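You operate a simulated robot arm through the tools that you are given. There is no shell and no other tool.

You are at the controls of a simulated robot arm. One attempt, no reset.

## Task
Put the post's bush and the blue pin in the upper blue drawer.
Fine: draw the bush off the steel post and the pin out of its socket; shut the drawer. Where these are worked on the way, their far stop is far enough and under half their travel is too little: upper blue drawer.
Where things are to end (x, y in the base frame): brass bush within 60 mm of [630, 730]; blue locating pin within 60 mm of [490, 730].
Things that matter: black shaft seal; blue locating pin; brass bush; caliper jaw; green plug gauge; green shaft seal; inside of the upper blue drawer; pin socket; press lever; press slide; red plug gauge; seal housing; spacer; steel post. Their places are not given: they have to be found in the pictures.

The check looks at the end state, three seconds after you hand in, the way a careful person would. Anything else that was tipped, shoved, dropped, spilled or broken makes it a failure.

## Robot
A 7-joint arm with a two-finger parallel gripper, fixed in place. Base frame: the origin is on the floor under the middle of its stand, x ahead of it, y to its left, z up. Units: mm, rad, N and s.
It reaches about 1479 mm from its shoulder. Its first joint turns from -2.897 to 2.897 rad. Payload 4.4 kg.
The TCP is the grasp point between the finger pads, 23 mm short of the fingertips. In the tool frame z runs along the fingers and y along their closing line. Largest opening 94 mm; finger width 38, thickness 10; the body of the gripper, 54 by 96 mm, starts 39 mm behind the TCP.
Orientation is that of the tool frame in the base frame, as [roll, pitch, yaw] about the fixed x, y, z axes, in that order (R = Rz(yaw) Ry(pitch) Rx(roll)). With the fingers straight down and closing along the base's y, the tool's x points along the base's -x, its y along +y and its z along -z.

## Interface
- The arm moves only by the tool send_rows. Its argument "deltas" is a list of rows, each a list of 3 entries, a list of its own where there are three numbers: the turn, a rotation vector about the tool's x, y, z in units of 5 degrees (1.0 is 5 degrees), then the shift along the tool's x, y, z in units of 20 mm (1.0 is 20 mm), then the closure, from 0 (fully open) to 1 (shut). In form: [[[rx, ry, rz], [dx, dy, dz], grip], ...]. A call has 1 to 20 rows; each row shifts and turns the commanded pose from where the row before left it, along the tool's axes as they then stand. A call with a number of a shift or a turn outside -1 to 1 is refused whole. Each row takes 0.2 s and may step no farther than 50 mm and 0.15 rad from the row before; otherwise, or with a gripper value out of range, the whole call is refused. Where a pose cannot be reached the arm comes as near as it can. A force on the tool above 40 N (or 10 N above the force at the start of the call, whichever is more), or a blocked arm, ends the call early, and 0.2 s more pass. The fingers move at their own pace (about 72 mm/s each) and stop on an object; they squeeze with about 21 N. The grip force told is the motor's: it shows also when the fingers shut on nothing. Time passes only in rows, and 0.2 s behind the last, so rows that do not move let the fingers close. It gives the time, the measured TCP pose, the force on the tool (base axes), the opening and the grip force at its end, in the units of the frame above (readings bear some noise), with the torque about the TCP (base axes, N m) and any sound that the robot's microphone picked up.
- Cameras (640 x 400 px; columns grow to the right, rows downward): "scene" is fixed at [50, 648.6, 1437.1]; the picture's right is [0.99, 0.15, 0.00], its down [0.14, -0.96, -0.26] and it looks along [-0.04, 0.25, -0.97] (base axes); focal length 214 px, centre (320, 200). "wrist" rides on the gripper at [86, 16, -74] in the tool frame; the picture's right is [-0.18, 0.98, 0.00], its down [-0.58, -0.11, -0.81] and it looks along [-0.79, -0.15, 0.59] (tool axes); focal length 243 px, centre (320, 200).
- capture(camera): a new picture of that camera. No time passes.
- locate(camera, pixels): there is no depth. For up to 12 entries [column, row, z] of the newest picture of that camera ("zoom" is the newest enlarged one), the place [x, y] in the base frame at which the ray of that pixel passes the height z, good to about 2 mm. No time passes.
- enlarge(camera, box): a new picture of the part [left, top, right, bottom] of that camera's present view, enlarged. No time passes.
- close_job(): hands the job in; it is judged then, once.

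Open the gripper and draw the arm clear of the work before you hand the job in, unless the task says otherwise.

The tools are called as name(argument=value, ...) on one line, values as JSON. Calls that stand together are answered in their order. send_rows: Moves the arm, as the interface text tells. Its arguments: {"type":"object","properties":{"deltas":{"type":"array"}},"required":["deltas"]} The other tools are called the same way: capture (camera) takes a picture; locate (camera, pixels) gives the place at which the rays of pixels pass given heights; enlarge (camera, box) takes an enlarged picture of a part of a camera's view; close_job () hands the job in.

At the start:

```text
time_s: 0.0
eef_pos: [770.0, 397.1, 1090.4]
ee_rot: [-3.141, -0.001, -3.14]
force: [-0.6, 0.9, 0.5]
wrist_torque: [0.02, 0.0, 0.0]
finger_gap: 94.2
finger_force: 0.2
```

scene: 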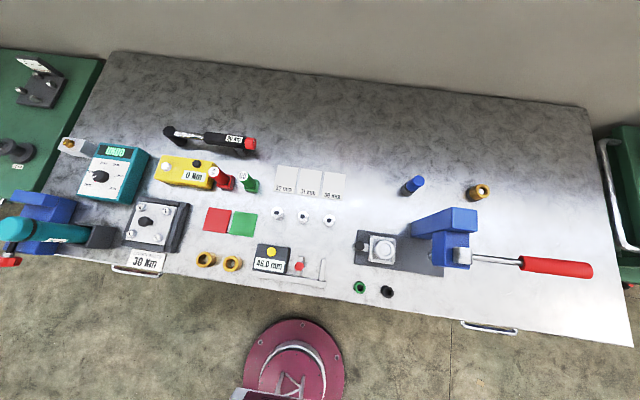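
wrist: 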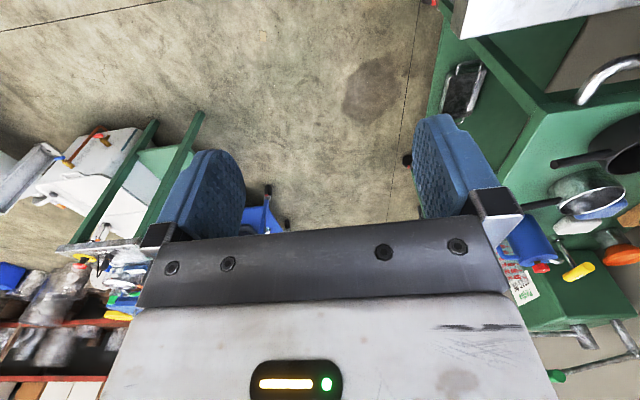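

I start by looking closely at the scene: the bench has a blue pin near (413,185), a brass bush on a post near (480,191), and handles at (135,270) and (488,327). I take enlarged views.

enlarge(camera="scene", box=[340, 140, 540, 265])

enlarge(camera="scene", box=[420, 240, 640, 378])

enlarge(camera="scene", box=[60, 180, 260, 305])

enlarge(camera="scene", box=[220, 230, 420, 355])

```text
3.20 times, centred on (440, 202) of scene
```

zoom: 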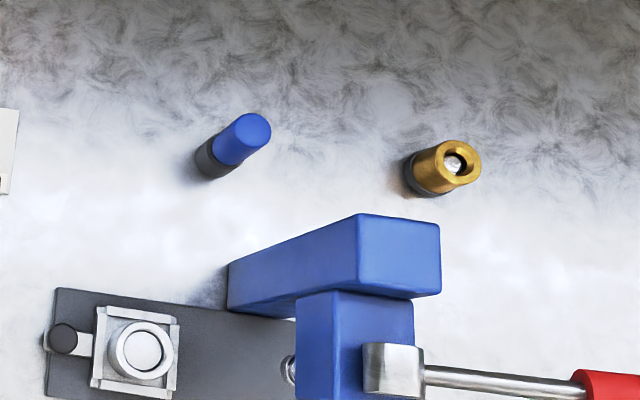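

```text
2.90 times, centred on (530, 309) of scene
```

zoom: 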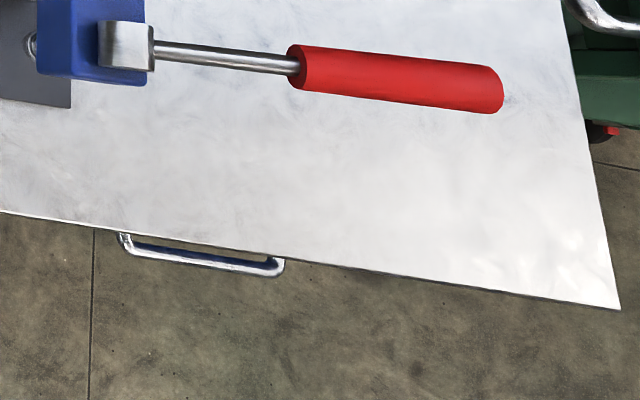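

```text
3.20 times, centred on (160, 242) of scene
```

zoom: 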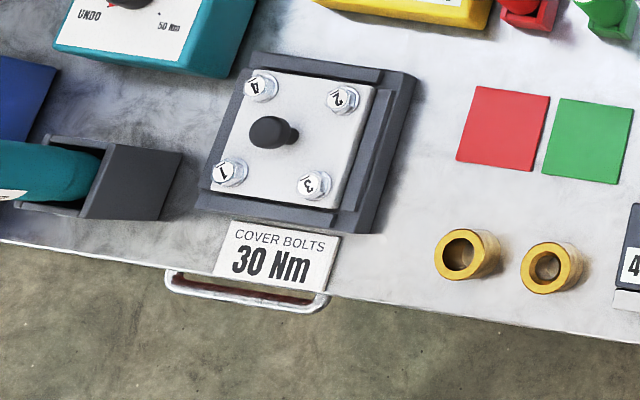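

```text
3.20 times, centred on (320, 292) of scene
```

zoom: 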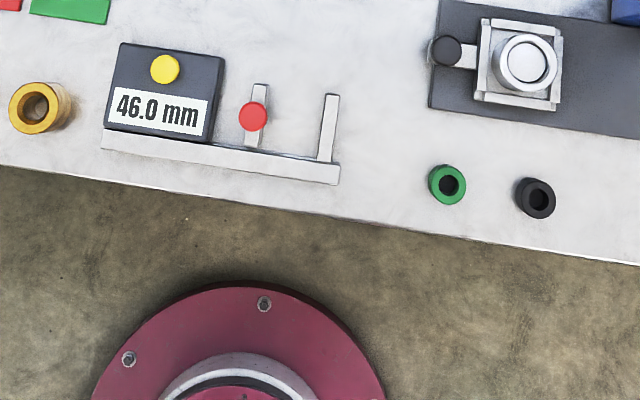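

I'll sample positions for candidate heights for the bench's front edge, handles, pin, bush to estimate geometry.

locate(camera="scene", pixels=[[461, 322, 850], [517, 331, 850], [488, 327, 850], [461, 322, 700], [517, 331, 700], [414, 184, 900], [480, 191, 900], [114, 266, 850], [157, 273, 850], [632, 347, 850], [110, 51, 850], [585, 107, 850]])

enlarge(camera="scene", box=[220, 300, 380, 400])

```text
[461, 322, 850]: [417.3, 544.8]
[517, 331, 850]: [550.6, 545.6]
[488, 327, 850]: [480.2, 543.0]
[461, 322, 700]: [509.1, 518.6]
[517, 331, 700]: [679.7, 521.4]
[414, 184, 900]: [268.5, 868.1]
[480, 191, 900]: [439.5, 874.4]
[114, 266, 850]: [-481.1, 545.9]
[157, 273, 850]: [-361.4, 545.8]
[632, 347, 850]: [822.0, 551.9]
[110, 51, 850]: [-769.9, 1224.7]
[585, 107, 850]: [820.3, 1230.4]
```

```text
4.00 times, centred on (300, 350) of scene
```

zoom: 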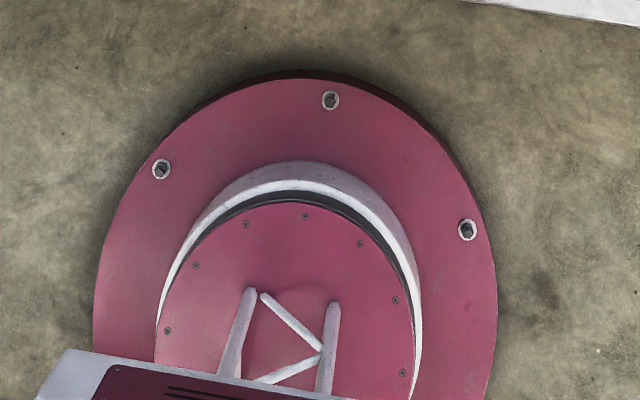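

The bench top is roughly at z≈850 (its outline spans about 1600x680 mm there), and the right handle at (488,327) has blue under it, fitting a drawer centred at x≈560. I turn the tool 90° about its axis so the wrist camera faces the bench (+y).

send_rows(deltas=[[[0, 0, -1], [0, 0, 0], 0], [[0, 0, -1], [0, 0, 0], 0], [[0, 0, -1], [0, 0, 0], 0], [[0, 0, -1], [0, 0, 0], 0], [[0, 0, -1], [0, 0, 0], 0], [[0, 0, -1], [0, 0, 0], 0], [[0, 0, -1], [0, 0, 0], 0], [[0, 0, -1], [0, 0, 0], 0], [[0, 0, -1], [0, 0, 0], 0], [[0, 0, -1], [0, 0, 0], 0], [[0, 0, -1], [0, 0, 0], 0], [[0, 0, -1], [0, 0, 0], 0], [[0, 0, -1], [0, 0, 0], 0], [[0, 0, -1], [0, 0, 0], 0], [[0, 0, -1], [0, 0, 0], 0], [[0, 0, -1], [0, 0, 0], 0], [[0, 0, -1], [0, 0, 0], 0], [[0, 0, -1], [0, 0, 0], 0]])

capture(camera="wrist")

capture(camera="scene")

```text
time_s: 3.8
eef_pos: [769.1, 396.8, 1090.1]
ee_rot: [3.141, 0.0, -1.57]
force: [-0.2, -0.6, -0.7]
wrist_torque: [0.02, 0.0, -0.03]
finger_gap: 94.2
finger_force: 0.2
```

```text
taken
```

wrist: 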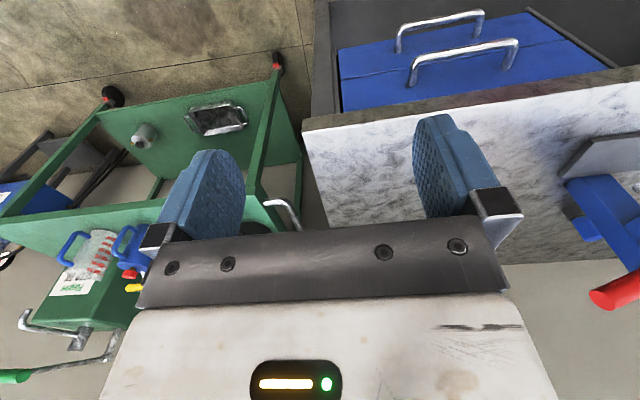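

```text
taken
```

scene: 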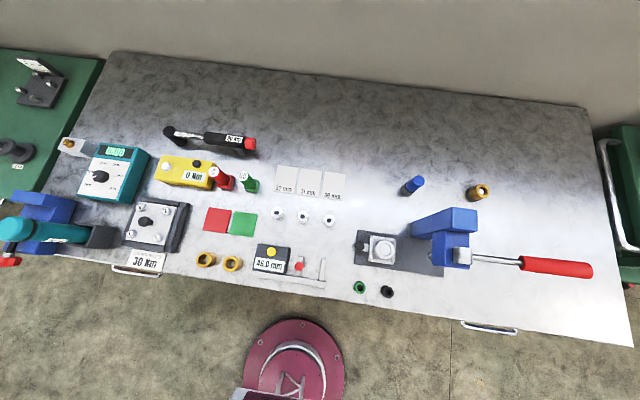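

The upside-down wrist view shows two blue drawers under the bench, handles at (462,62) (upper one) and (440,30). I move to about x=500, y=250 to look at them straight.

send_rows(deltas=[[[0, 0, 0], [0.5, 1, 0], 0], [[0, 0, 0], [0.5, 1, 0], 0], [[0, 0, 0], [0.5, 1, 0], 0], [[0, 0, 0], [0.5, 1, 0], 0], [[0, 0, 0], [0.5, 1, 0], 0], [[0, 0, 0], [0.5, 1, 0], 0], [[0, 0, 0], [0.5, 1, 0], 0], [[0, 0, 0], [0.5, 1, 0], 0], [[0, 0, 0], [0.5, 1, 0], 0], [[0, 0, 0], [0.5, 1, 0], 0], [[0, 0, 0], [0.5, 1, 0], 0], [[0, 0, 0], [0.5, 1, 0], 0]])

capture(camera="wrist")

```text
time_s: 6.4
eef_pos: [529.1, 276.5, 1090.3]
ee_rot: [3.141, 0.001, -1.574]
force: [0.0, -0.6, 0.3]
wrist_torque: [0.01, 0.03, 0.01]
finger_gap: 93.9
finger_force: 0.0
```

```text
taken
```

wrist: 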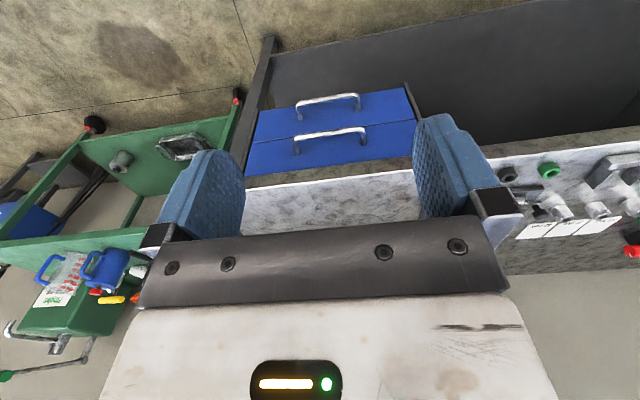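

Upper drawer handle seen at (330,140) in the wrist view. I enlarge it in both cameras to triangulate.

enlarge(camera="wrist", box=[240, 70, 432, 190])

enlarge(camera="scene", box=[448, 305, 528, 355])

```text
3.33 times, centred on (336, 130) of wrist
```

zoom: 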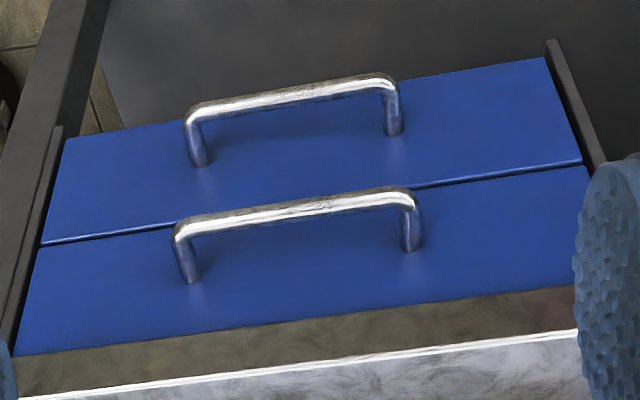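

```text
8.00 times, centred on (488, 330) of scene
```

zoom: 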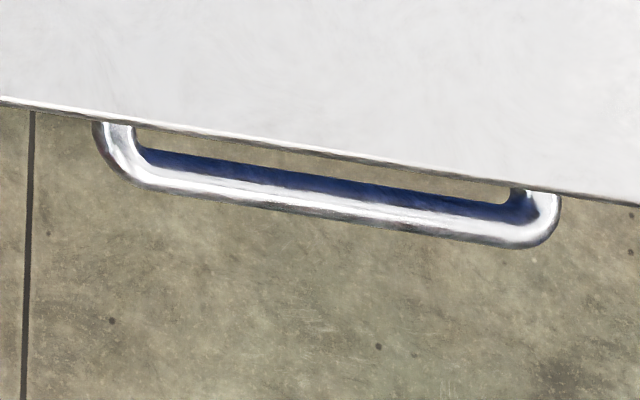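

Now I triangulate the upper drawer handle's bar from both views.

locate(camera="zoom", pixels=[[125, 165, 720], [535, 235, 720], [330, 207, 720], [125, 165, 780], [535, 235, 780], [330, 207, 780], [95, 122, 780], [560, 196, 780]])

locate(camera="wrist", pixels=[[294, 139, 720], [363.6, 128.5, 720], [329, 133, 720], [294, 139, 780], [363.6, 128.5, 780], [329, 133, 780], [243, 176.5, 850], [414, 157, 850], [246, 174, 850]])

```text
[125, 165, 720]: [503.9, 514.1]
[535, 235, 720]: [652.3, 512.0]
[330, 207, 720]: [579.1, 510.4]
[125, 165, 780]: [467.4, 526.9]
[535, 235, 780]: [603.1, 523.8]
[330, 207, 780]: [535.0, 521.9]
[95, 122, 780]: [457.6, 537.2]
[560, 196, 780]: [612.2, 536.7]
```

```text
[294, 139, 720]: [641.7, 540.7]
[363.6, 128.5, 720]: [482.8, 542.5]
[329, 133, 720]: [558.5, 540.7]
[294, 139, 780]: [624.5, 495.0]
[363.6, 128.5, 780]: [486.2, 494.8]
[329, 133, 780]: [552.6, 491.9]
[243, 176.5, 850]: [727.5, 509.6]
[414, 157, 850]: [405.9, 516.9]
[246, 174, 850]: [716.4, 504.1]
```

Handle bar comes out at about (557, 516, 750), corners at x≈486 and 628. Next I move over the bench front to survey pin, bush and press with the wrist camera.

send_rows(deltas=[[[0, 0, 0], [-0.95, 0.76, 0], 0], [[0, 0, 0], [-0.95, 0.76, 0], 0], [[0, 0, 0], [-0.95, 0.76, 0], 0], [[0, 0, 0], [-0.95, 0.76, 0], 0], [[0, 0, 0], [-0.95, 0.76, 0], 0], [[0, 0, 0], [-0.95, 0.76, 0], 0], [[0, 0, 0], [-0.95, 0.76, 0], 0], [[0, 0, 0], [-0.95, 0.76, 0], 0], [[0, 0, 0], [-0.95, 0.76, 0], 0], [[0, 0, 0], [-0.95, 0.76, 0], 0], [[0, 0, 0], [-0.95, 0.76, 0], 0], [[0, 0, 0], [-0.95, 0.76, 0], 0], [[0, 0, 0], [-0.95, 0.76, 0], 0], [[0, 0, 0], [-0.95, 0.76, 0], 0]])

capture(camera="wrist")

capture(camera="scene")

```text
time_s: 9.4
eef_pos: [317.7, 542.6, 1089.9]
ee_rot: [3.141, 0.001, -1.573]
force: [-0.9, -0.3, 0.3]
wrist_torque: [0.04, 0.02, -0.01]
finger_gap: 94.2
finger_force: 0.1
```

```text
taken
```

wrist: 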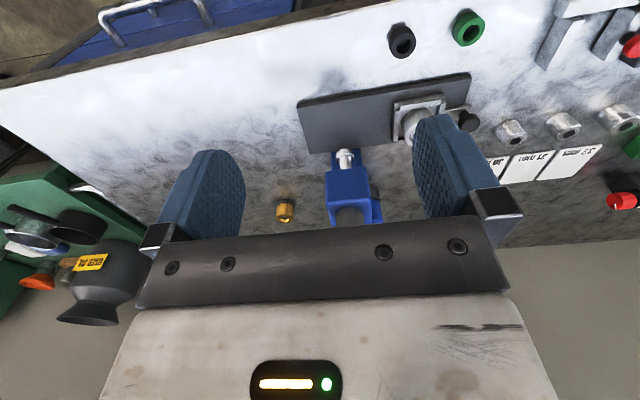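

```text
taken
```

scene: 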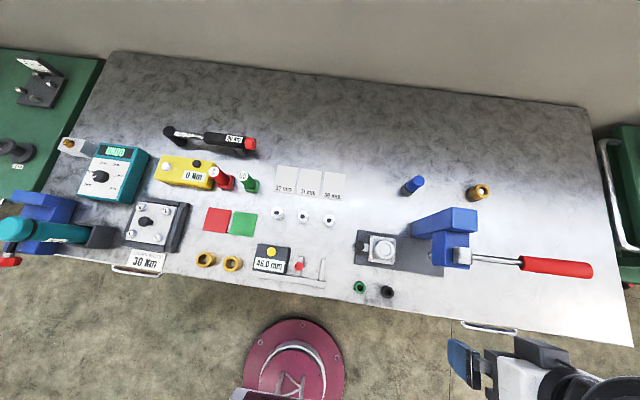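

The bush shows at (285,210) and press at (350,190) in the wrist view; the pin is hidden behind a finger. I shift to around (380, 660) at the same height for a better view.

send_rows(deltas=[[[0, 0, 0], [-1, -0.6, 0], 0], [[0, 0, 0], [-1, -0.6, 0], 0], [[0, 0, 0], [-1, -0.6, 0], 0], [[0, 0, 0], [-1, -0.6, 0], 0], [[0, 0, 0], [-1, -0.6, 0], 0]])

capture(camera="wrist")

```text
time_s: 10.6
eef_pos: [377.2, 643.6, 1092.4]
ee_rot: [3.142, 0.001, -1.571]
force: [0.3, 0.7, 0.1]
wrist_torque: [0.02, -0.02, -0.02]
finger_gap: 93.9
finger_force: 0.0
```

```text
taken
```

wrist: 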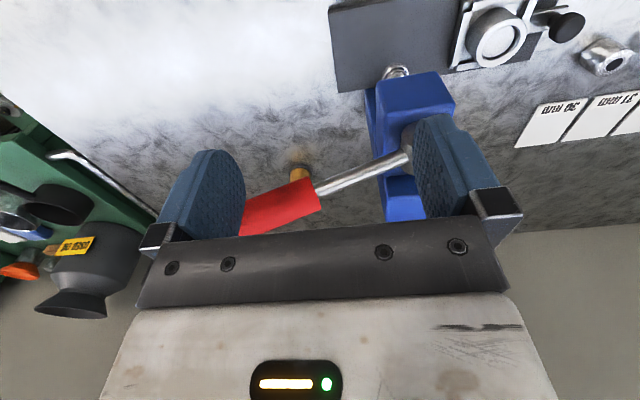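

The press lever's red grip (inner end at wrist (315,190), scene (521,263)) lies high; I triangulate it together with the bush and press top.

locate(camera="scene", pixels=[[521, 263, 900], [521, 263, 950], [521, 263, 1000], [521, 263, 1050], [592, 270, 950], [592, 270, 1000], [592, 270, 1050], [480, 191, 850], [480, 191, 900], [480, 191, 950]])

locate(camera="wrist", pixels=[[317, 192, 900], [317, 192, 950], [317, 192, 1000], [317, 192, 1050], [300, 165, 850], [300, 165, 900], [300, 165, 950]])

enlarge(camera="wrist", box=[230, 50, 470, 200])

```text
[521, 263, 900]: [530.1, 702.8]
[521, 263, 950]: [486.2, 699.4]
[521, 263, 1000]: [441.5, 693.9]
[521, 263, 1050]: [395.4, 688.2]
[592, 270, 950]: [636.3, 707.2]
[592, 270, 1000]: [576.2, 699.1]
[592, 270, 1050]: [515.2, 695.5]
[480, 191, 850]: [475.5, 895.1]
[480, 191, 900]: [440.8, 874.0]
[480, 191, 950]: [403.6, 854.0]
```

```text
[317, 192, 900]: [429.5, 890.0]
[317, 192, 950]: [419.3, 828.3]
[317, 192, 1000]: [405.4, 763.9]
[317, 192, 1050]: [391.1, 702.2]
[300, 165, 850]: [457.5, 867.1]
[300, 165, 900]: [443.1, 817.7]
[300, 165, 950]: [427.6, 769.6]
```

```text
2.67 times, centred on (350, 125) of wrist
```

zoom: 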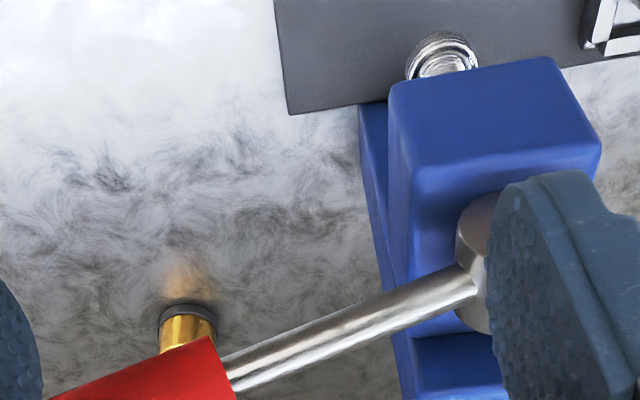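

The lever's red grip is near (390, 687, 1055), uncomfortably close to the gripper at this height, so I back off toward -y and rise.

send_rows(deltas=[[[0, 0, 0], [1, 0, 0], 0], [[0, 0, 0], [1, 0, 0], 0], [[0, 0, 0], [1, 0, -1], 0], [[0, 0, 0], [0, 0, -1], 0], [[0, 0, 0], [0, 0, -1], 0], [[0, 0, 0], [0, 0, -1], 0], [[0, 0, 0], [0, 0, -1], 0], [[0, 0, 0], [0, 0, -1], 0], [[0, 0, 0], [0, 0, -1], 0], [[0, 0, 0], [0, 0, -1], 0], [[0, 0, 0], [0, 0, -1], 0], [[0, 0, 0], [0, 0, -1], 0]])

capture(camera="wrist")

capture(camera="scene")

```text
time_s: 13.2
eef_pos: [376.6, 582.2, 1292.1]
ee_rot: [-3.141, 0.0, -1.571]
force: [1.0, -0.3, 0.1]
wrist_torque: [-0.01, -0.03, 0.0]
finger_gap: 93.8
finger_force: 0.0
```

```text
taken
```

wrist: 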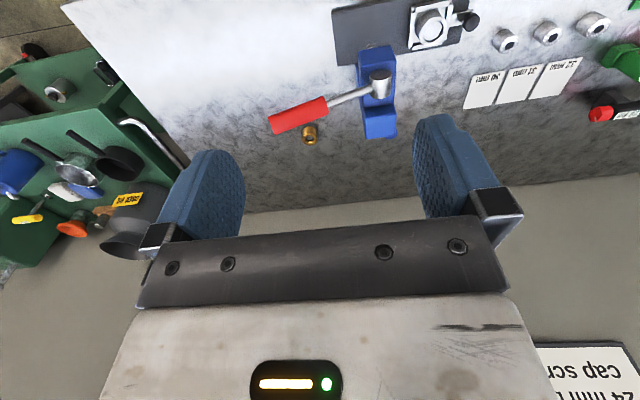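

```text
taken
```

scene: 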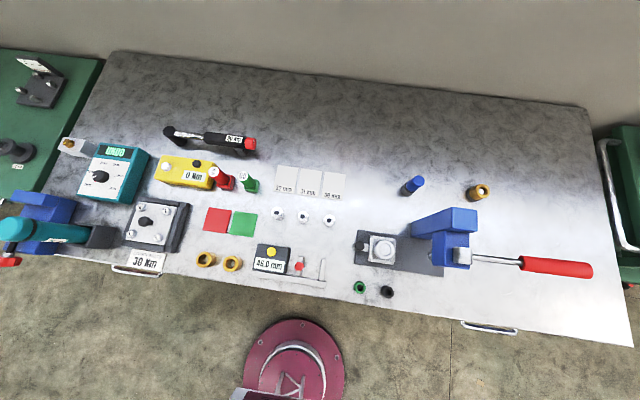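

From here lever (270,120)-(385,85), bush (310,133) and press are clear. I enlarge the area for accurate triangulation.

enlarge(camera="wrist", box=[240, 0, 496, 160])

enlarge(camera="scene", box=[345, 165, 505, 265])

```text
2.50 times, centred on (368, 80) of wrist
```

zoom: 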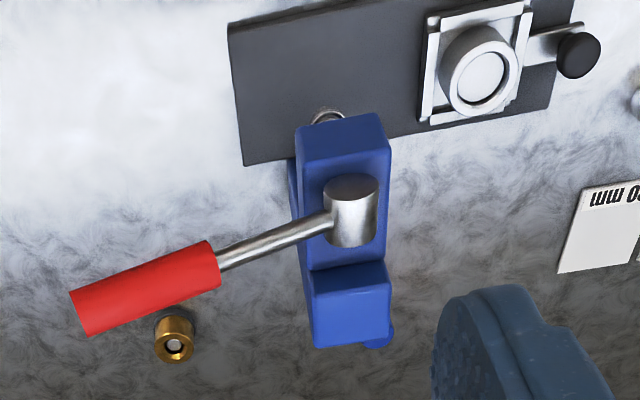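

```text
4.00 times, centred on (425, 215) of scene
```

zoom: 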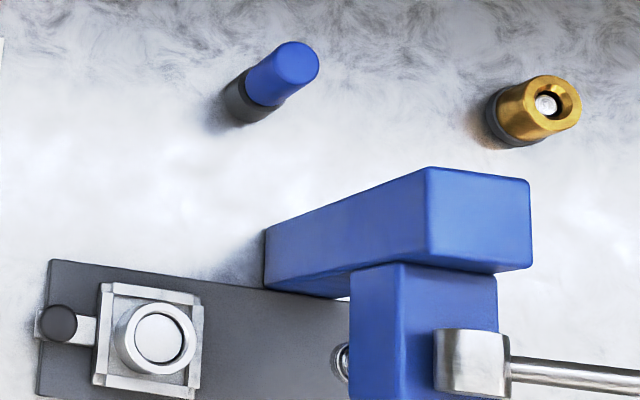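

I triangulate bush top, lever ends and housing using both views.

locate(camera="wrist", pixels=[[309.2, 138.8, 880], [309.2, 138.8, 920], [272, 124.8, 1050], [272, 124.8, 1100], [325.2, 104.8, 1050], [325.2, 104.8, 1100], [432, 31, 880], [432, 31, 920], [509, 45, 850], [509, 45, 870], [338, 66, 850], [338, 66, 870]])

locate(camera="scene", pixels=[[482.5, 191.25, 880], [482.5, 191.25, 920], [592, 270.4, 1050], [592, 270.4, 1100], [522, 262.4, 1050], [522, 262.4, 1100], [384.5, 249.5, 880], [384.5, 249.5, 920], [329.7, 220.2, 850], [329.7, 220.2, 870], [419.25, 180.5, 900], [419.25, 180.5, 940]])

enlarge(camera="scene", box=[250, 170, 410, 270])

enlarge(camera="wrist", box=[420, 0, 640, 138])

```text
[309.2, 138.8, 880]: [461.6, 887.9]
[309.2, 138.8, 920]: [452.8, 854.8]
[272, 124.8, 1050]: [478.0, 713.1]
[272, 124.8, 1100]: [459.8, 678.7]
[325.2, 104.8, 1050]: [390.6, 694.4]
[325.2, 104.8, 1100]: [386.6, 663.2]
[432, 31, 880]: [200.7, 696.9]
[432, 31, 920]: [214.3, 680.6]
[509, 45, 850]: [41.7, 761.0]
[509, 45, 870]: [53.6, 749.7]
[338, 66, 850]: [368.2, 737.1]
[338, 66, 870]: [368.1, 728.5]
```

```text
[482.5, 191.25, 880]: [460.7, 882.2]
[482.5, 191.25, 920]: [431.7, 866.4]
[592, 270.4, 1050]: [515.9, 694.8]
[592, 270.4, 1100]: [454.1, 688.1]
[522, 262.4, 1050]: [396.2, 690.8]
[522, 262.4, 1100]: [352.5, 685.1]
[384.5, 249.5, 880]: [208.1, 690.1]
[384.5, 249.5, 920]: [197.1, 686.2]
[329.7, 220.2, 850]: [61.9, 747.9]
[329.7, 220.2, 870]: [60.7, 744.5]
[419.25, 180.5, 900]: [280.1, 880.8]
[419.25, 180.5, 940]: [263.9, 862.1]
```

```text
4.00 times, centred on (330, 220) of scene
```

zoom: 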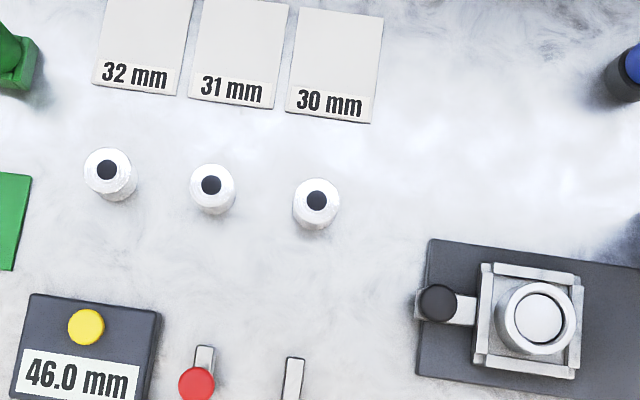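

```text
2.90 times, centred on (530, 69) of wrist
```

zoom: 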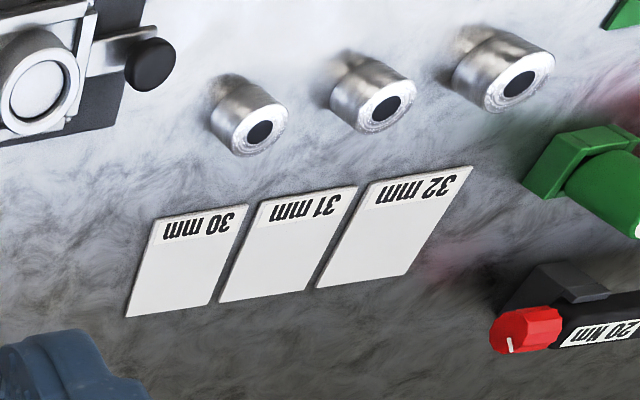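

Lever tip ≈ (460,687,1095), grip's inner end ≈ (392,690,1053), bush top ≈ (458,880,886). Now bench height from the "30 mm" card corners.

locate(camera="zoom", pixels=[[150, 222, 820], [150, 222, 850], [150, 222, 880], [127, 318, 820], [127, 318, 850], [127, 318, 880]])

locate(camera="scene", pixels=[[343, 201, 820], [343, 201, 850], [343, 201, 880], [345.75, 173.75, 820], [345.75, 173.75, 850], [345.75, 173.75, 880]])

```text
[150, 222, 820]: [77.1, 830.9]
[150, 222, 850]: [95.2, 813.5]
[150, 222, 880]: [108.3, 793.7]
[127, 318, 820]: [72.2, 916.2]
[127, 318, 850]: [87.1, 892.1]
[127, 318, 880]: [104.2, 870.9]
```

```text
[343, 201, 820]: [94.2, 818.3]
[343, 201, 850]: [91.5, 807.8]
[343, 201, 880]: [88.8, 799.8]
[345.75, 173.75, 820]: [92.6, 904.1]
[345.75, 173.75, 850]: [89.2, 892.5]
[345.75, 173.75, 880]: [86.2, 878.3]
```

Bench top is at z≈850. To see the pin past the press I move the camera to x≈200 and down to z≈1200.

send_rows(deltas=[[[0, 0, 0], [0, 1, 0], 0], [[0, 0, 0], [0, 1, 0], 0], [[0, 0, 0], [0, 1, 0], 0], [[0, 0, 0], [0, 1, 0], 0], [[0, 0, 0], [0, 1, 0], 0], [[0, 0, 0], [0, 1, 1], 0], [[0, 0, 0], [0, 1, 1], 0], [[0, 0, 0], [0, 1, 1], 0], [[0, 0, 0], [0, 1, 1], 0], [[0, 0, 0], [0, 0, 1], 0]])

capture(camera="wrist")

capture(camera="scene")

```text
time_s: 15.4
eef_pos: [198.1, 583.6, 1190.3]
ee_rot: [3.141, 0.0, -1.571]
force: [0.3, -0.3, -1.3]
wrist_torque: [-0.03, -0.01, -0.01]
finger_gap: 94.1
finger_force: 0.0
```

```text
taken
```

wrist: 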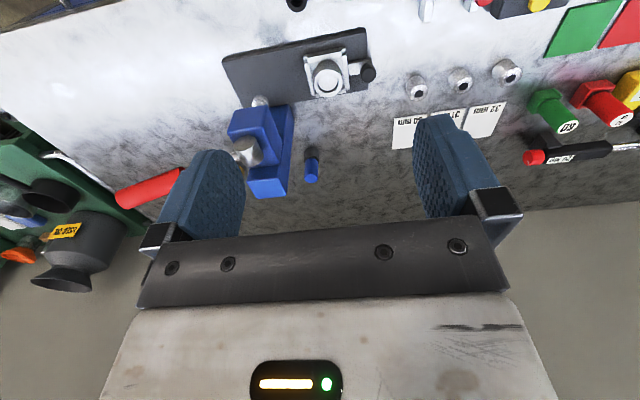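

```text
taken
```

scene: 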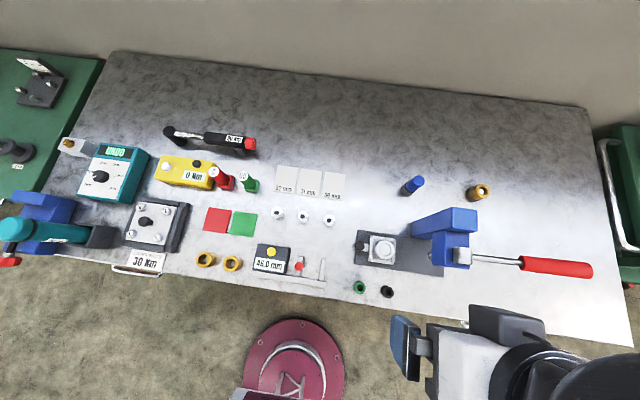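

The pin is now visible at wrist (311,165). I enlarge it.

enlarge(camera="wrist", box=[216, 80, 408, 200])

enlarge(camera="scene", box=[390, 165, 500, 234])

```text
3.33 times, centred on (312, 140) of wrist
```

zoom: 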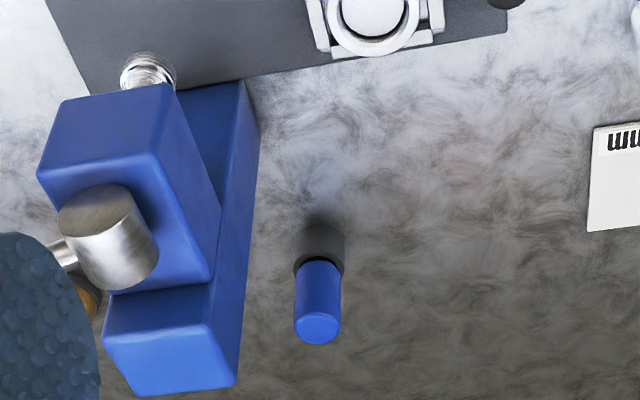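

```text
5.80 times, centred on (445, 200) of scene
```

zoom: 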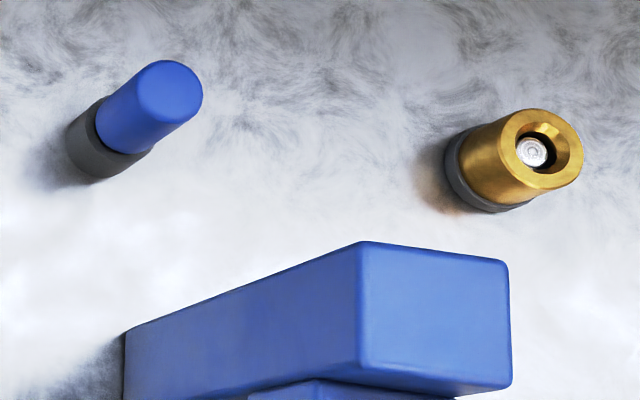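

I triangulate the pin's top (wrist (311,178), scene (419,181)) and its socket's top.

locate(camera="wrist", pixels=[[311.1, 178.4, 880], [311.1, 178.4, 900], [311.1, 178.4, 920], [311.1, 178.4, 940], [311.4, 159.5, 850], [311.4, 159.5, 870], [311.4, 159.5, 890], [304.5, 178.4, 910], [318, 178.4, 910]])

locate(camera="scene", pixels=[[419.1, 180.7, 880], [419.1, 180.7, 900], [419.1, 180.7, 920], [419.1, 180.7, 940], [410.9, 187.9, 850], [410.9, 187.9, 870], [410.9, 187.9, 890], [483.3, 191, 890], [475.5, 195.5, 860], [475.5, 195.5, 850]])

```text
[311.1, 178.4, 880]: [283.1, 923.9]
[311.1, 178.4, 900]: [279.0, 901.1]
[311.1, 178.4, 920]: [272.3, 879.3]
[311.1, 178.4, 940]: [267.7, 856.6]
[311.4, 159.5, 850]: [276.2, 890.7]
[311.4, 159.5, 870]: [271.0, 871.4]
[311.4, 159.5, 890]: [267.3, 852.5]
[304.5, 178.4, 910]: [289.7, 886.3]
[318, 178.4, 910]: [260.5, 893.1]
```

```text
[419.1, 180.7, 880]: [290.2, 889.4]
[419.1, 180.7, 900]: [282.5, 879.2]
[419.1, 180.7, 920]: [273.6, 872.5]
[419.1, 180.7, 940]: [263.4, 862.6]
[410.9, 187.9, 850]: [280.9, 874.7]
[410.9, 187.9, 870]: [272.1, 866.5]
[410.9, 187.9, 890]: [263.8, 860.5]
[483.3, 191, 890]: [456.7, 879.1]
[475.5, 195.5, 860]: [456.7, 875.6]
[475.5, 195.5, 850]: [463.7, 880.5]
```

Pin ≈ (270.5, 869), top z≈927, socket top ≈873; bush ≈ (457, 879), top ≈888. Now I head for the drawer: move to (557, 300) at this height.

send_rows(deltas=[[[0, 0, 0], [0.79, -0.997, 0], 0], [[0, 0, 0], [0.79, -0.997, 0], 0], [[0, 0, 0], [0.79, -0.997, 0], 0], [[0, 0, 0], [0.79, -0.997, 0], 0], [[0, 0, 0], [0.79, -0.997, 0], 0], [[0, 0, 0], [0.79, -0.997, 0], 0], [[0, 0, 0], [0.79, -0.997, 0], 0], [[0, 0, 0], [0.79, -0.997, 0], 0], [[0, 0, 0], [0.79, -0.997, 0], 0], [[0, 0, 0], [0.79, -0.997, 0], 0], [[0, 0, 0], [0.79, -0.997, 0], 0], [[0, 0, 0], [0.79, -0.997, 0], 0], [[0, 0, 0], [0.79, -0.997, 0], 0], [[0, 0, 0], [0.79, -0.997, 0], 0], [[0, 0, 0], [0.79, -0.997, 0], 0], [[0, 0, 0], [0.79, -0.997, 0], 0], [[0, 0, 0], [0.79, -0.997, 0], 0], [[0, 0, 0], [0.79, -0.997, 0], 0]])

send_rows(deltas=[[[0, 0, 1], [0, 0, 0], 0], [[0, 0, 1], [0, 0, 0], 0], [[0, 0, 1], [0, 0, 0], 0], [[0, 0, 1], [0, 0, 0], 0], [[0, 0, 1], [0, 0, 0], 0], [[0, 0, 1], [0, 0, 0], 0], [[0, 0, 1], [0, 0, 0], 0], [[0, 0, 1], [0, 0, 0], 0], [[0, 0, 1], [0, 0, 0], 0], [[0, 0, 1], [0, 0, 0], 0], [[0, 0, 1], [0, 0, 0], 0], [[0, 0, 1], [0, 0, 0], 0], [[0, 0, 1], [0, 0, 0], 0], [[0, 0, 1], [0, 0, 0], 0], [[0, 0, 1], [0, 0, 0], 0], [[0, 0, 1], [0, 0, 0], 0], [[0, 0, 1], [0, 0, 0], 0], [[0, 0, 1], [0, 0, 0], 0]])

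send_rows(deltas=[[[-1, 0, 0], [0, 0, 0], 0], [[-1, 0, 0], [0, 0, 0], 0], [[-1, 0, 0], [0, 0, 0], 0], [[-1, 0, 0], [0, 0, 0], 0], [[-1, 0, 0], [0, 0, 0], 0], [[-1, 0, 0], [0, 0, 0], 0], [[-1, 0, 0], [0, 0, 0], 0], [[-1, 0, 0], [0, 0, 0], 0], [[-1, 0, 0], [0, 0, 0], 0], [[-1, 0, 0], [0, 0, 0], 0], [[-1, 0, 0], [0, 0, 0], 0], [[-1, 0, 0], [0, 0, 0], 0]])

capture(camera="wrist")

capture(camera="scene")

```text
time_s: 19.2
eef_pos: [555.9, 298.6, 1191.5]
ee_rot: [3.141, 0.0, -1.571]
force: [0.1, 0.5, -0.2]
wrist_torque: [0.03, -0.03, 0.02]
finger_gap: 94.0
finger_force: 0.0
```

```text
time_s: 23.0
eef_pos: [555.4, 298.5, 1189.8]
ee_rot: [3.141, -0.001, 3.14]
force: [-1.0, 0.7, -0.2]
wrist_torque: [0.0, 0.0, 0.02]
finger_gap: 94.2
finger_force: 0.1
```

```text
time_s: 25.6
eef_pos: [555.6, 297.8, 1190.9]
ee_rot: [2.094, 0.001, 3.14]
force: [0.4, -0.6, -0.3]
wrist_torque: [-0.01, 0.01, -0.01]
finger_gap: 94.1
finger_force: 0.0
```

```text
taken
```

wrist: 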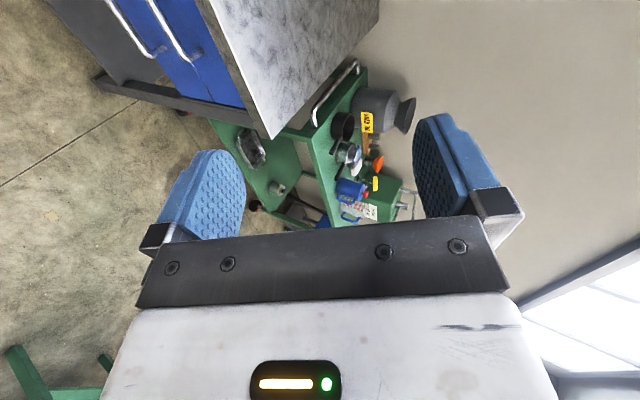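

```text
taken
```

scene: 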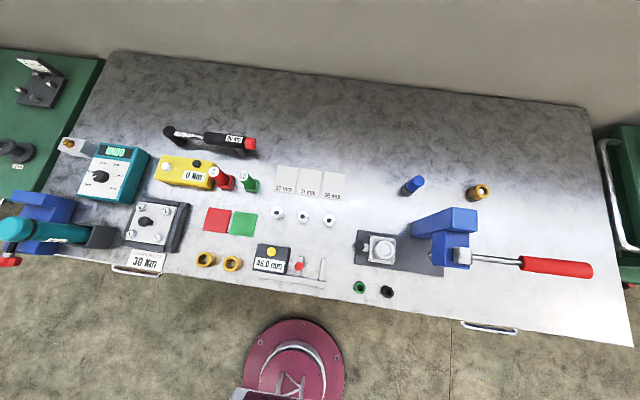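

Tool now points 30° below horizontal toward the drawers. I move down to a stand-off about 80 mm short of the upper handle.

send_rows(deltas=[[[0, 0, 0], [0, -0.758, 0.915], 0], [[0, 0, 0], [0, -0.758, 0.915], 0], [[0, 0, 0], [0, -0.758, 0.915], 0], [[0, 0, 0], [0, -0.758, 0.915], 0], [[0, 0, 0], [0, -0.758, 0.915], 0], [[0, 0, 0], [0, -0.758, 0.915], 0], [[0, 0, 0], [0, -0.758, 0.915], 0], [[0, 0, 0], [0, -0.758, 0.915], 0], [[0, 0, 0], [0, -0.758, 0.915], 0], [[0, 0, 0], [0, -0.758, 0.915], 0], [[0, 0, 0], [0, -0.758, 0.915], 0], [[0, 0, 0], [0, -0.758, 0.915], 0], [[0, 0, 0], [0, -0.758, 0.915], 0], [[0, 0, 0], [0, -0.758, 0.915], 0], [[0, 0, 0], [0, -0.758, 0.915], 0], [[0, 0, 0], [0, -0.758, 0.915], 0], [[0, 0, 0], [0, -0.758, 0.915], 0], [[0, 0, 0], [0, -0.758, 0.915], 0.45]])

capture(camera="wrist")

capture(camera="scene")

```text
time_s: 29.4
eef_pos: [554.6, 446.6, 789.7]
ee_rot: [2.096, 0.001, 3.141]
force: [1.0, 0.0, 0.2]
wrist_torque: [0.01, 0.04, -0.02]
finger_gap: 51.5
finger_force: 0.1
```

```text
taken
```

wrist: 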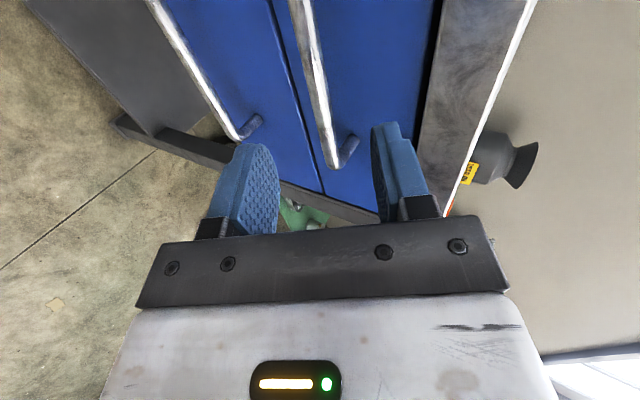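

```text
taken
```

scene: 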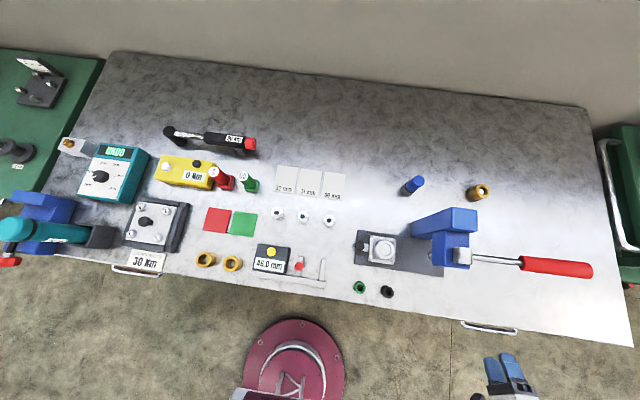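

The upper handle's bar runs from (300,0) to (325,165), between the fingers. I check the bar's y at z=750 from this view.

locate(camera="wrist", pixels=[[303, 40, 745], [303, 40, 750], [303, 40, 755], [319, 130, 745], [319, 130, 750], [319, 130, 755]])

enlarge(camera="wrist", box=[200, 0, 456, 160])

```text
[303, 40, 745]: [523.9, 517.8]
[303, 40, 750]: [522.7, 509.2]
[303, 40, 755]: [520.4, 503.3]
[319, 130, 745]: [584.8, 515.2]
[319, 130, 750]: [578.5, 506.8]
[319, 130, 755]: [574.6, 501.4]
```

```text
2.50 times, centred on (328, 80) of wrist
```

zoom: 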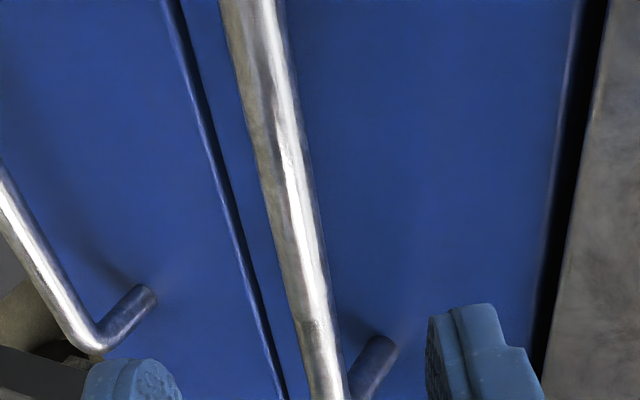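

locate(camera="zoom", pixels=[[271, 100, 745], [271, 100, 750], [271, 100, 755], [312, 320, 745], [312, 320, 750], [312, 320, 755]])

```text
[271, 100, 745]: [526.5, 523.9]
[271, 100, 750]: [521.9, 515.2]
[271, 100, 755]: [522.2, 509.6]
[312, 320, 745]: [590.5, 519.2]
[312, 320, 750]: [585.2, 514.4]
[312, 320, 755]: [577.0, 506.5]
```

The check agrees (bar at y≈515, z≈750). I narrow the fingers to ~38 mm and advance 76 mm along the tool axis around the bar.

send_rows(deltas=[[[0, 0, 0], [0, 0, 0], 0.6], [[0, 0, 0], [0, 0, 0.76], 0.6], [[0, 0, 0], [0, 0, 0.76], 0.6], [[0, 0, 0], [0, 0, 0.76], 0.6], [[0, 0, 0], [0, 0, 0.76], 0.6], [[0, 0, 0], [0, 0, 0.76], 0.6]])

capture(camera="wrist")

```text
time_s: 30.8
eef_pos: [556.3, 512.9, 750.5]
ee_rot: [2.093, 0.0, -3.142]
force: [0.5, 0.0, -0.5]
wrist_torque: [-0.01, 0.0, -0.03]
finger_gap: 37.4
finger_force: 0.1
```

```text
taken
```

wrist: 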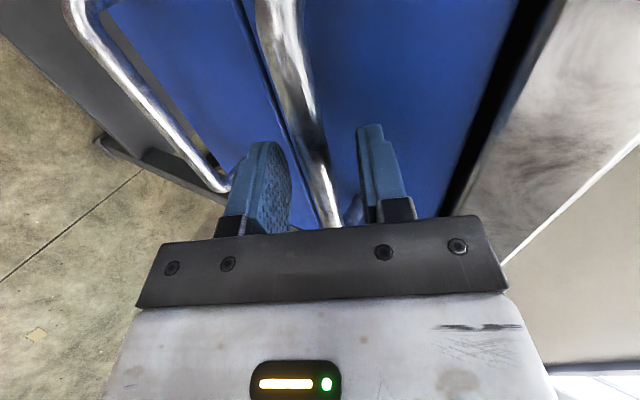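

The bar now lies between the two fingers at (315,160). I close the gripper on it.

send_rows(deltas=[[[0, 0, 0], [0, 0, 0], 1], [[0, 0, 0], [0, 0, 0], 1], [[0, 0, 0], [0, 0, 0], 1], [[0, 0, 0], [0, 0, 0], 1]])

capture(camera="wrist")

```text
time_s: 31.8
eef_pos: [555.5, 513.3, 750.0]
ee_rot: [2.096, 0.001, 3.14]
force: [9.5, 1.3, -14.4]
wrist_torque: [-0.11, -0.26, -0.06]
finger_gap: 14.1
finger_force: 44.7
```

```text
taken
```

wrist: 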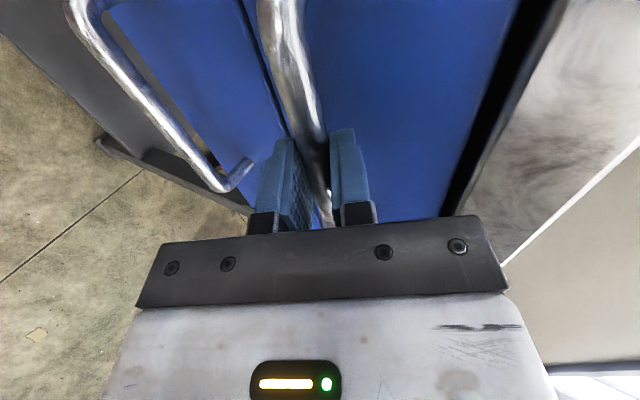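

Gripped (gap 14.1 mm on the bar). I pull a little in -y to see whether the drawer slides.

send_rows(deltas=[[[0, 0, 0], [0, -0.25, -0.433], 1], [[0, 0, 0], [0, -0.25, -0.433], 1], [[0, 0, 0], [0, -0.25, -0.433], 1], [[0, 0, 0], [0, -0.25, -0.433], 1]])

capture(camera="wrist")

```text
time_s: 32.8
eef_pos: [555.3, 471.9, 750.4]
ee_rot: [2.095, 0.001, 3.14]
force: [21.4, 1.1, -31.8]
wrist_torque: [-0.18, -0.64, -0.44]
finger_gap: 13.8
finger_force: 45.5
```

```text
taken
```

wrist: 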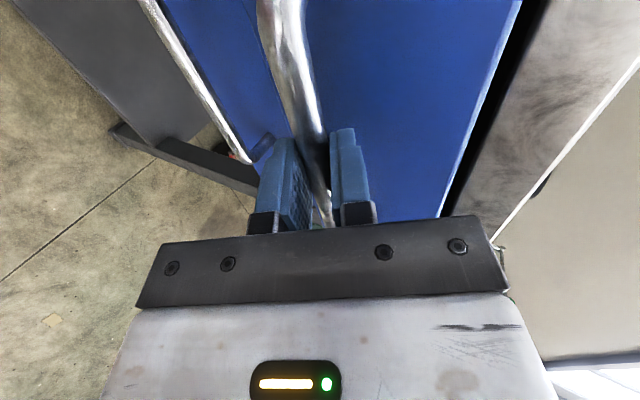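

The drawer slid 41 mm, but side forces are up (x +21, z −32), so I ease the commanded pose slightly (+x, −z) to relieve it.

send_rows(deltas=[[[0, 0, 0], [-0.08, -0.087, 0.05], 1], [[0, 0, 0], [0, 0, 0], 1]])

```text
time_s: 33.4
eef_pos: [554.5, 472.4, 751.0]
ee_rot: [2.094, 0.001, -3.14]
force: [-39.0, 0.2, 20.5]
wrist_torque: [0.17, 0.58, 0.19]
finger_gap: 13.5
finger_force: 44.9
```

That overcorrected; stiffness is ~35 N/mm in x and ~26 N/mm in z, so I go back part of the way.

send_rows(deltas=[[[0, 0, 0], [0.052, 0.0346, -0.02], 1], [[0, 0, 0], [0, 0, 0], 1]])

```text
time_s: 34.0
eef_pos: [556.0, 472.8, 751.0]
ee_rot: [2.095, 0.001, 3.139]
force: [-12.9, 2.0, 5.2]
wrist_torque: [0.05, 0.47, 0.94]
finger_gap: 13.9
finger_force: 45.1
```

Forces are small now. I keep pulling in −y.

send_rows(deltas=[[[0, 0, 0], [0.01, -0.35, -0.606], 1], [[0, 0, 0], [0, -0.35, -0.606], 1], [[0, 0, 0], [0, -0.35, -0.606], 1], [[0, 0, 0], [0, -0.35, -0.606], 1], [[0, 0, 0], [0, -0.35, -0.606], 1], [[0, 0, 0], [0, -0.35, -0.606], 1], [[0, 0, 0], [0, -0.35, -0.606], 1], [[0, 0, 0], [0, -0.35, -0.606], 1]])

capture(camera="wrist")

```text
time_s: 35.8
eef_pos: [556.1, 359.9, 751.4]
ee_rot: [2.095, -0.001, 3.138]
force: [16.2, 0.7, -6.7]
wrist_torque: [-0.04, -0.85, -1.23]
finger_gap: 13.9
finger_force: 44.6
```

```text
taken
```

wrist: 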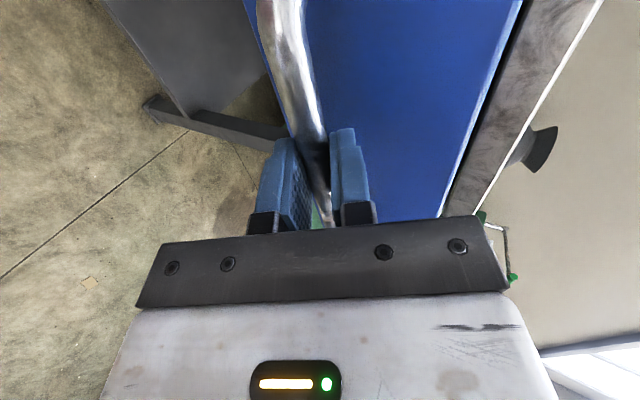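

Drawer out 153 mm, forces mild. I continue pulling until it reaches its stop, in smaller chunks.

send_rows(deltas=[[[0, 0, 0], [-0.015, -0.35, -0.606], 1], [[0, 0, 0], [0, -0.35, -0.606], 1], [[0, 0, 0], [0, -0.35, -0.606], 1], [[0, 0, 0], [0, -0.35, -0.606], 1], [[0, 0, 0], [0, -0.35, -0.606], 1], [[0, 0, 0], [0, -0.35, -0.606], 1], [[0, 0, 0], [0, -0.25, -0.433], 1], [[0, 0, 0], [0, -0.25, -0.433], 1]])

capture(camera="scene")

```text
time_s: 37.6
eef_pos: [554.6, 255.3, 750.3]
ee_rot: [2.094, 0.002, 3.141]
force: [12.3, 2.3, 27.7]
wrist_torque: [0.22, 0.27, -0.07]
finger_gap: 14.0
finger_force: 45.2
```

```text
taken
```

scene: 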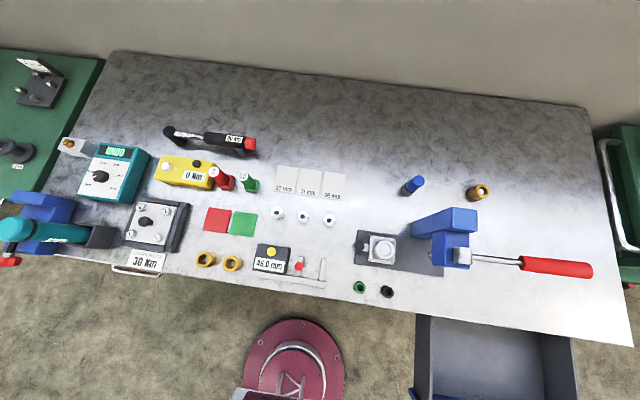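

258 mm out and visible in the scene at (490,360). I correct +1 mm in z and pull on gently to find the stop.

send_rows(deltas=[[[0, 0, 0], [0, -0.25, -0.5], 1], [[0, 0, 0], [0, -0.25, -0.433], 1], [[0, 0, 0], [0, -0.25, -0.433], 1], [[0, 0, 0], [0, -0.25, -0.433], 1], [[0, 0, 0], [0, -0.25, -0.433], 1]])

```text
time_s: 38.8
eef_pos: [554.9, 205.8, 750.4]
ee_rot: [2.094, 0.0, 3.141]
force: [31.6, 2.0, -3.7]
wrist_torque: [-0.04, -0.56, -0.68]
finger_gap: 13.8
finger_force: 45.3
```

send_rows(deltas=[[[0, 0, 0], [-0.035, -0.15, -0.26], 1], [[0, 0, 0], [0, -0.15, -0.26], 1], [[0, 0, 0], [0, -0.15, -0.26], 1], [[0, 0, 0], [0, -0.15, -0.26], 1], [[0, 0, 0], [0, -0.15, -0.26], 1], [[0, 0, 0], [0, -0.15, -0.26], 1]])

capture(camera="scene")

```text
time_s: 40.2
eef_pos: [554.9, 172.2, 749.2]
ee_rot: [2.092, 0.001, -3.141]
force: [-6.3, -1.0, 7.3]
wrist_torque: [0.06, -0.29, -0.55]
finger_gap: 14.0
finger_force: 45.1
stopped in row 6: the force on the tool passed its limit at 44 N (the readings are from after the stop); the commanded pose is now the measured one
```

```text
taken
```

scene: 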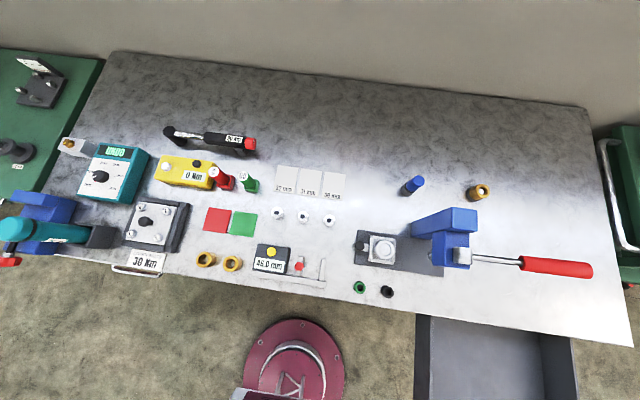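

The drawer hit its stop at y=172 (travel ≈341 mm), so drop spots are y≈390 in the open drawer. I release the handle and back off along the tool axis.

send_rows(deltas=[[[0, 0, 0], [0, 0, 0], 0.6], [[0, 0, 0], [0, 0, 0], 0.6], [[0, 0, 0], [0, 0, 0], 0.6]])

send_rows(deltas=[[[0, 0, 0], [0, 0, -0.7], 0.6], [[0, 0, 0], [0, 0, -0.8], 0.6], [[0, 0, 0], [0, 0, -0.8], 0.6], [[0, 0, 0], [0, 0, -0.8], 0.6], [[0, 0, 0], [0, 0, -0.8], 0.6]])

capture(camera="wrist")

capture(camera="scene")

```text
time_s: 41.0
eef_pos: [555.1, 171.0, 750.2]
ee_rot: [2.092, 0.0, -3.14]
force: [-0.1, 0.0, 0.4]
wrist_torque: [0.01, -0.01, -0.01]
finger_gap: 37.4
finger_force: 0.0
```

```text
time_s: 42.2
eef_pos: [554.4, 104.3, 789.1]
ee_rot: [2.092, -0.001, -3.14]
force: [-0.6, -0.8, -0.3]
wrist_torque: [0.03, 0.01, 0.0]
finger_gap: 37.5
finger_force: 0.0
```

```text
taken
```

wrist: 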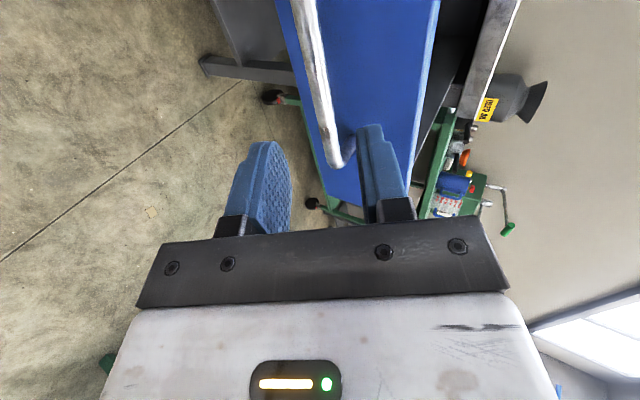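

```text
taken
```

scene: 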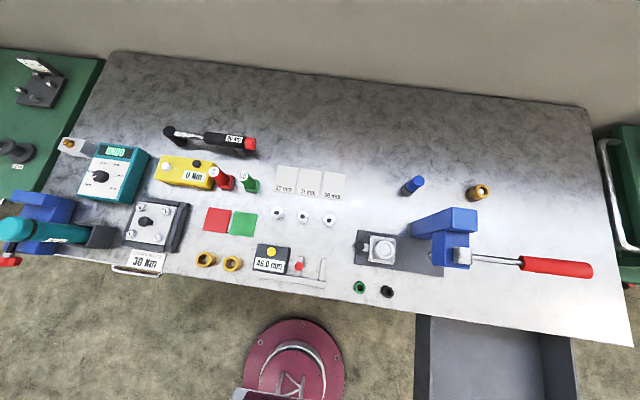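

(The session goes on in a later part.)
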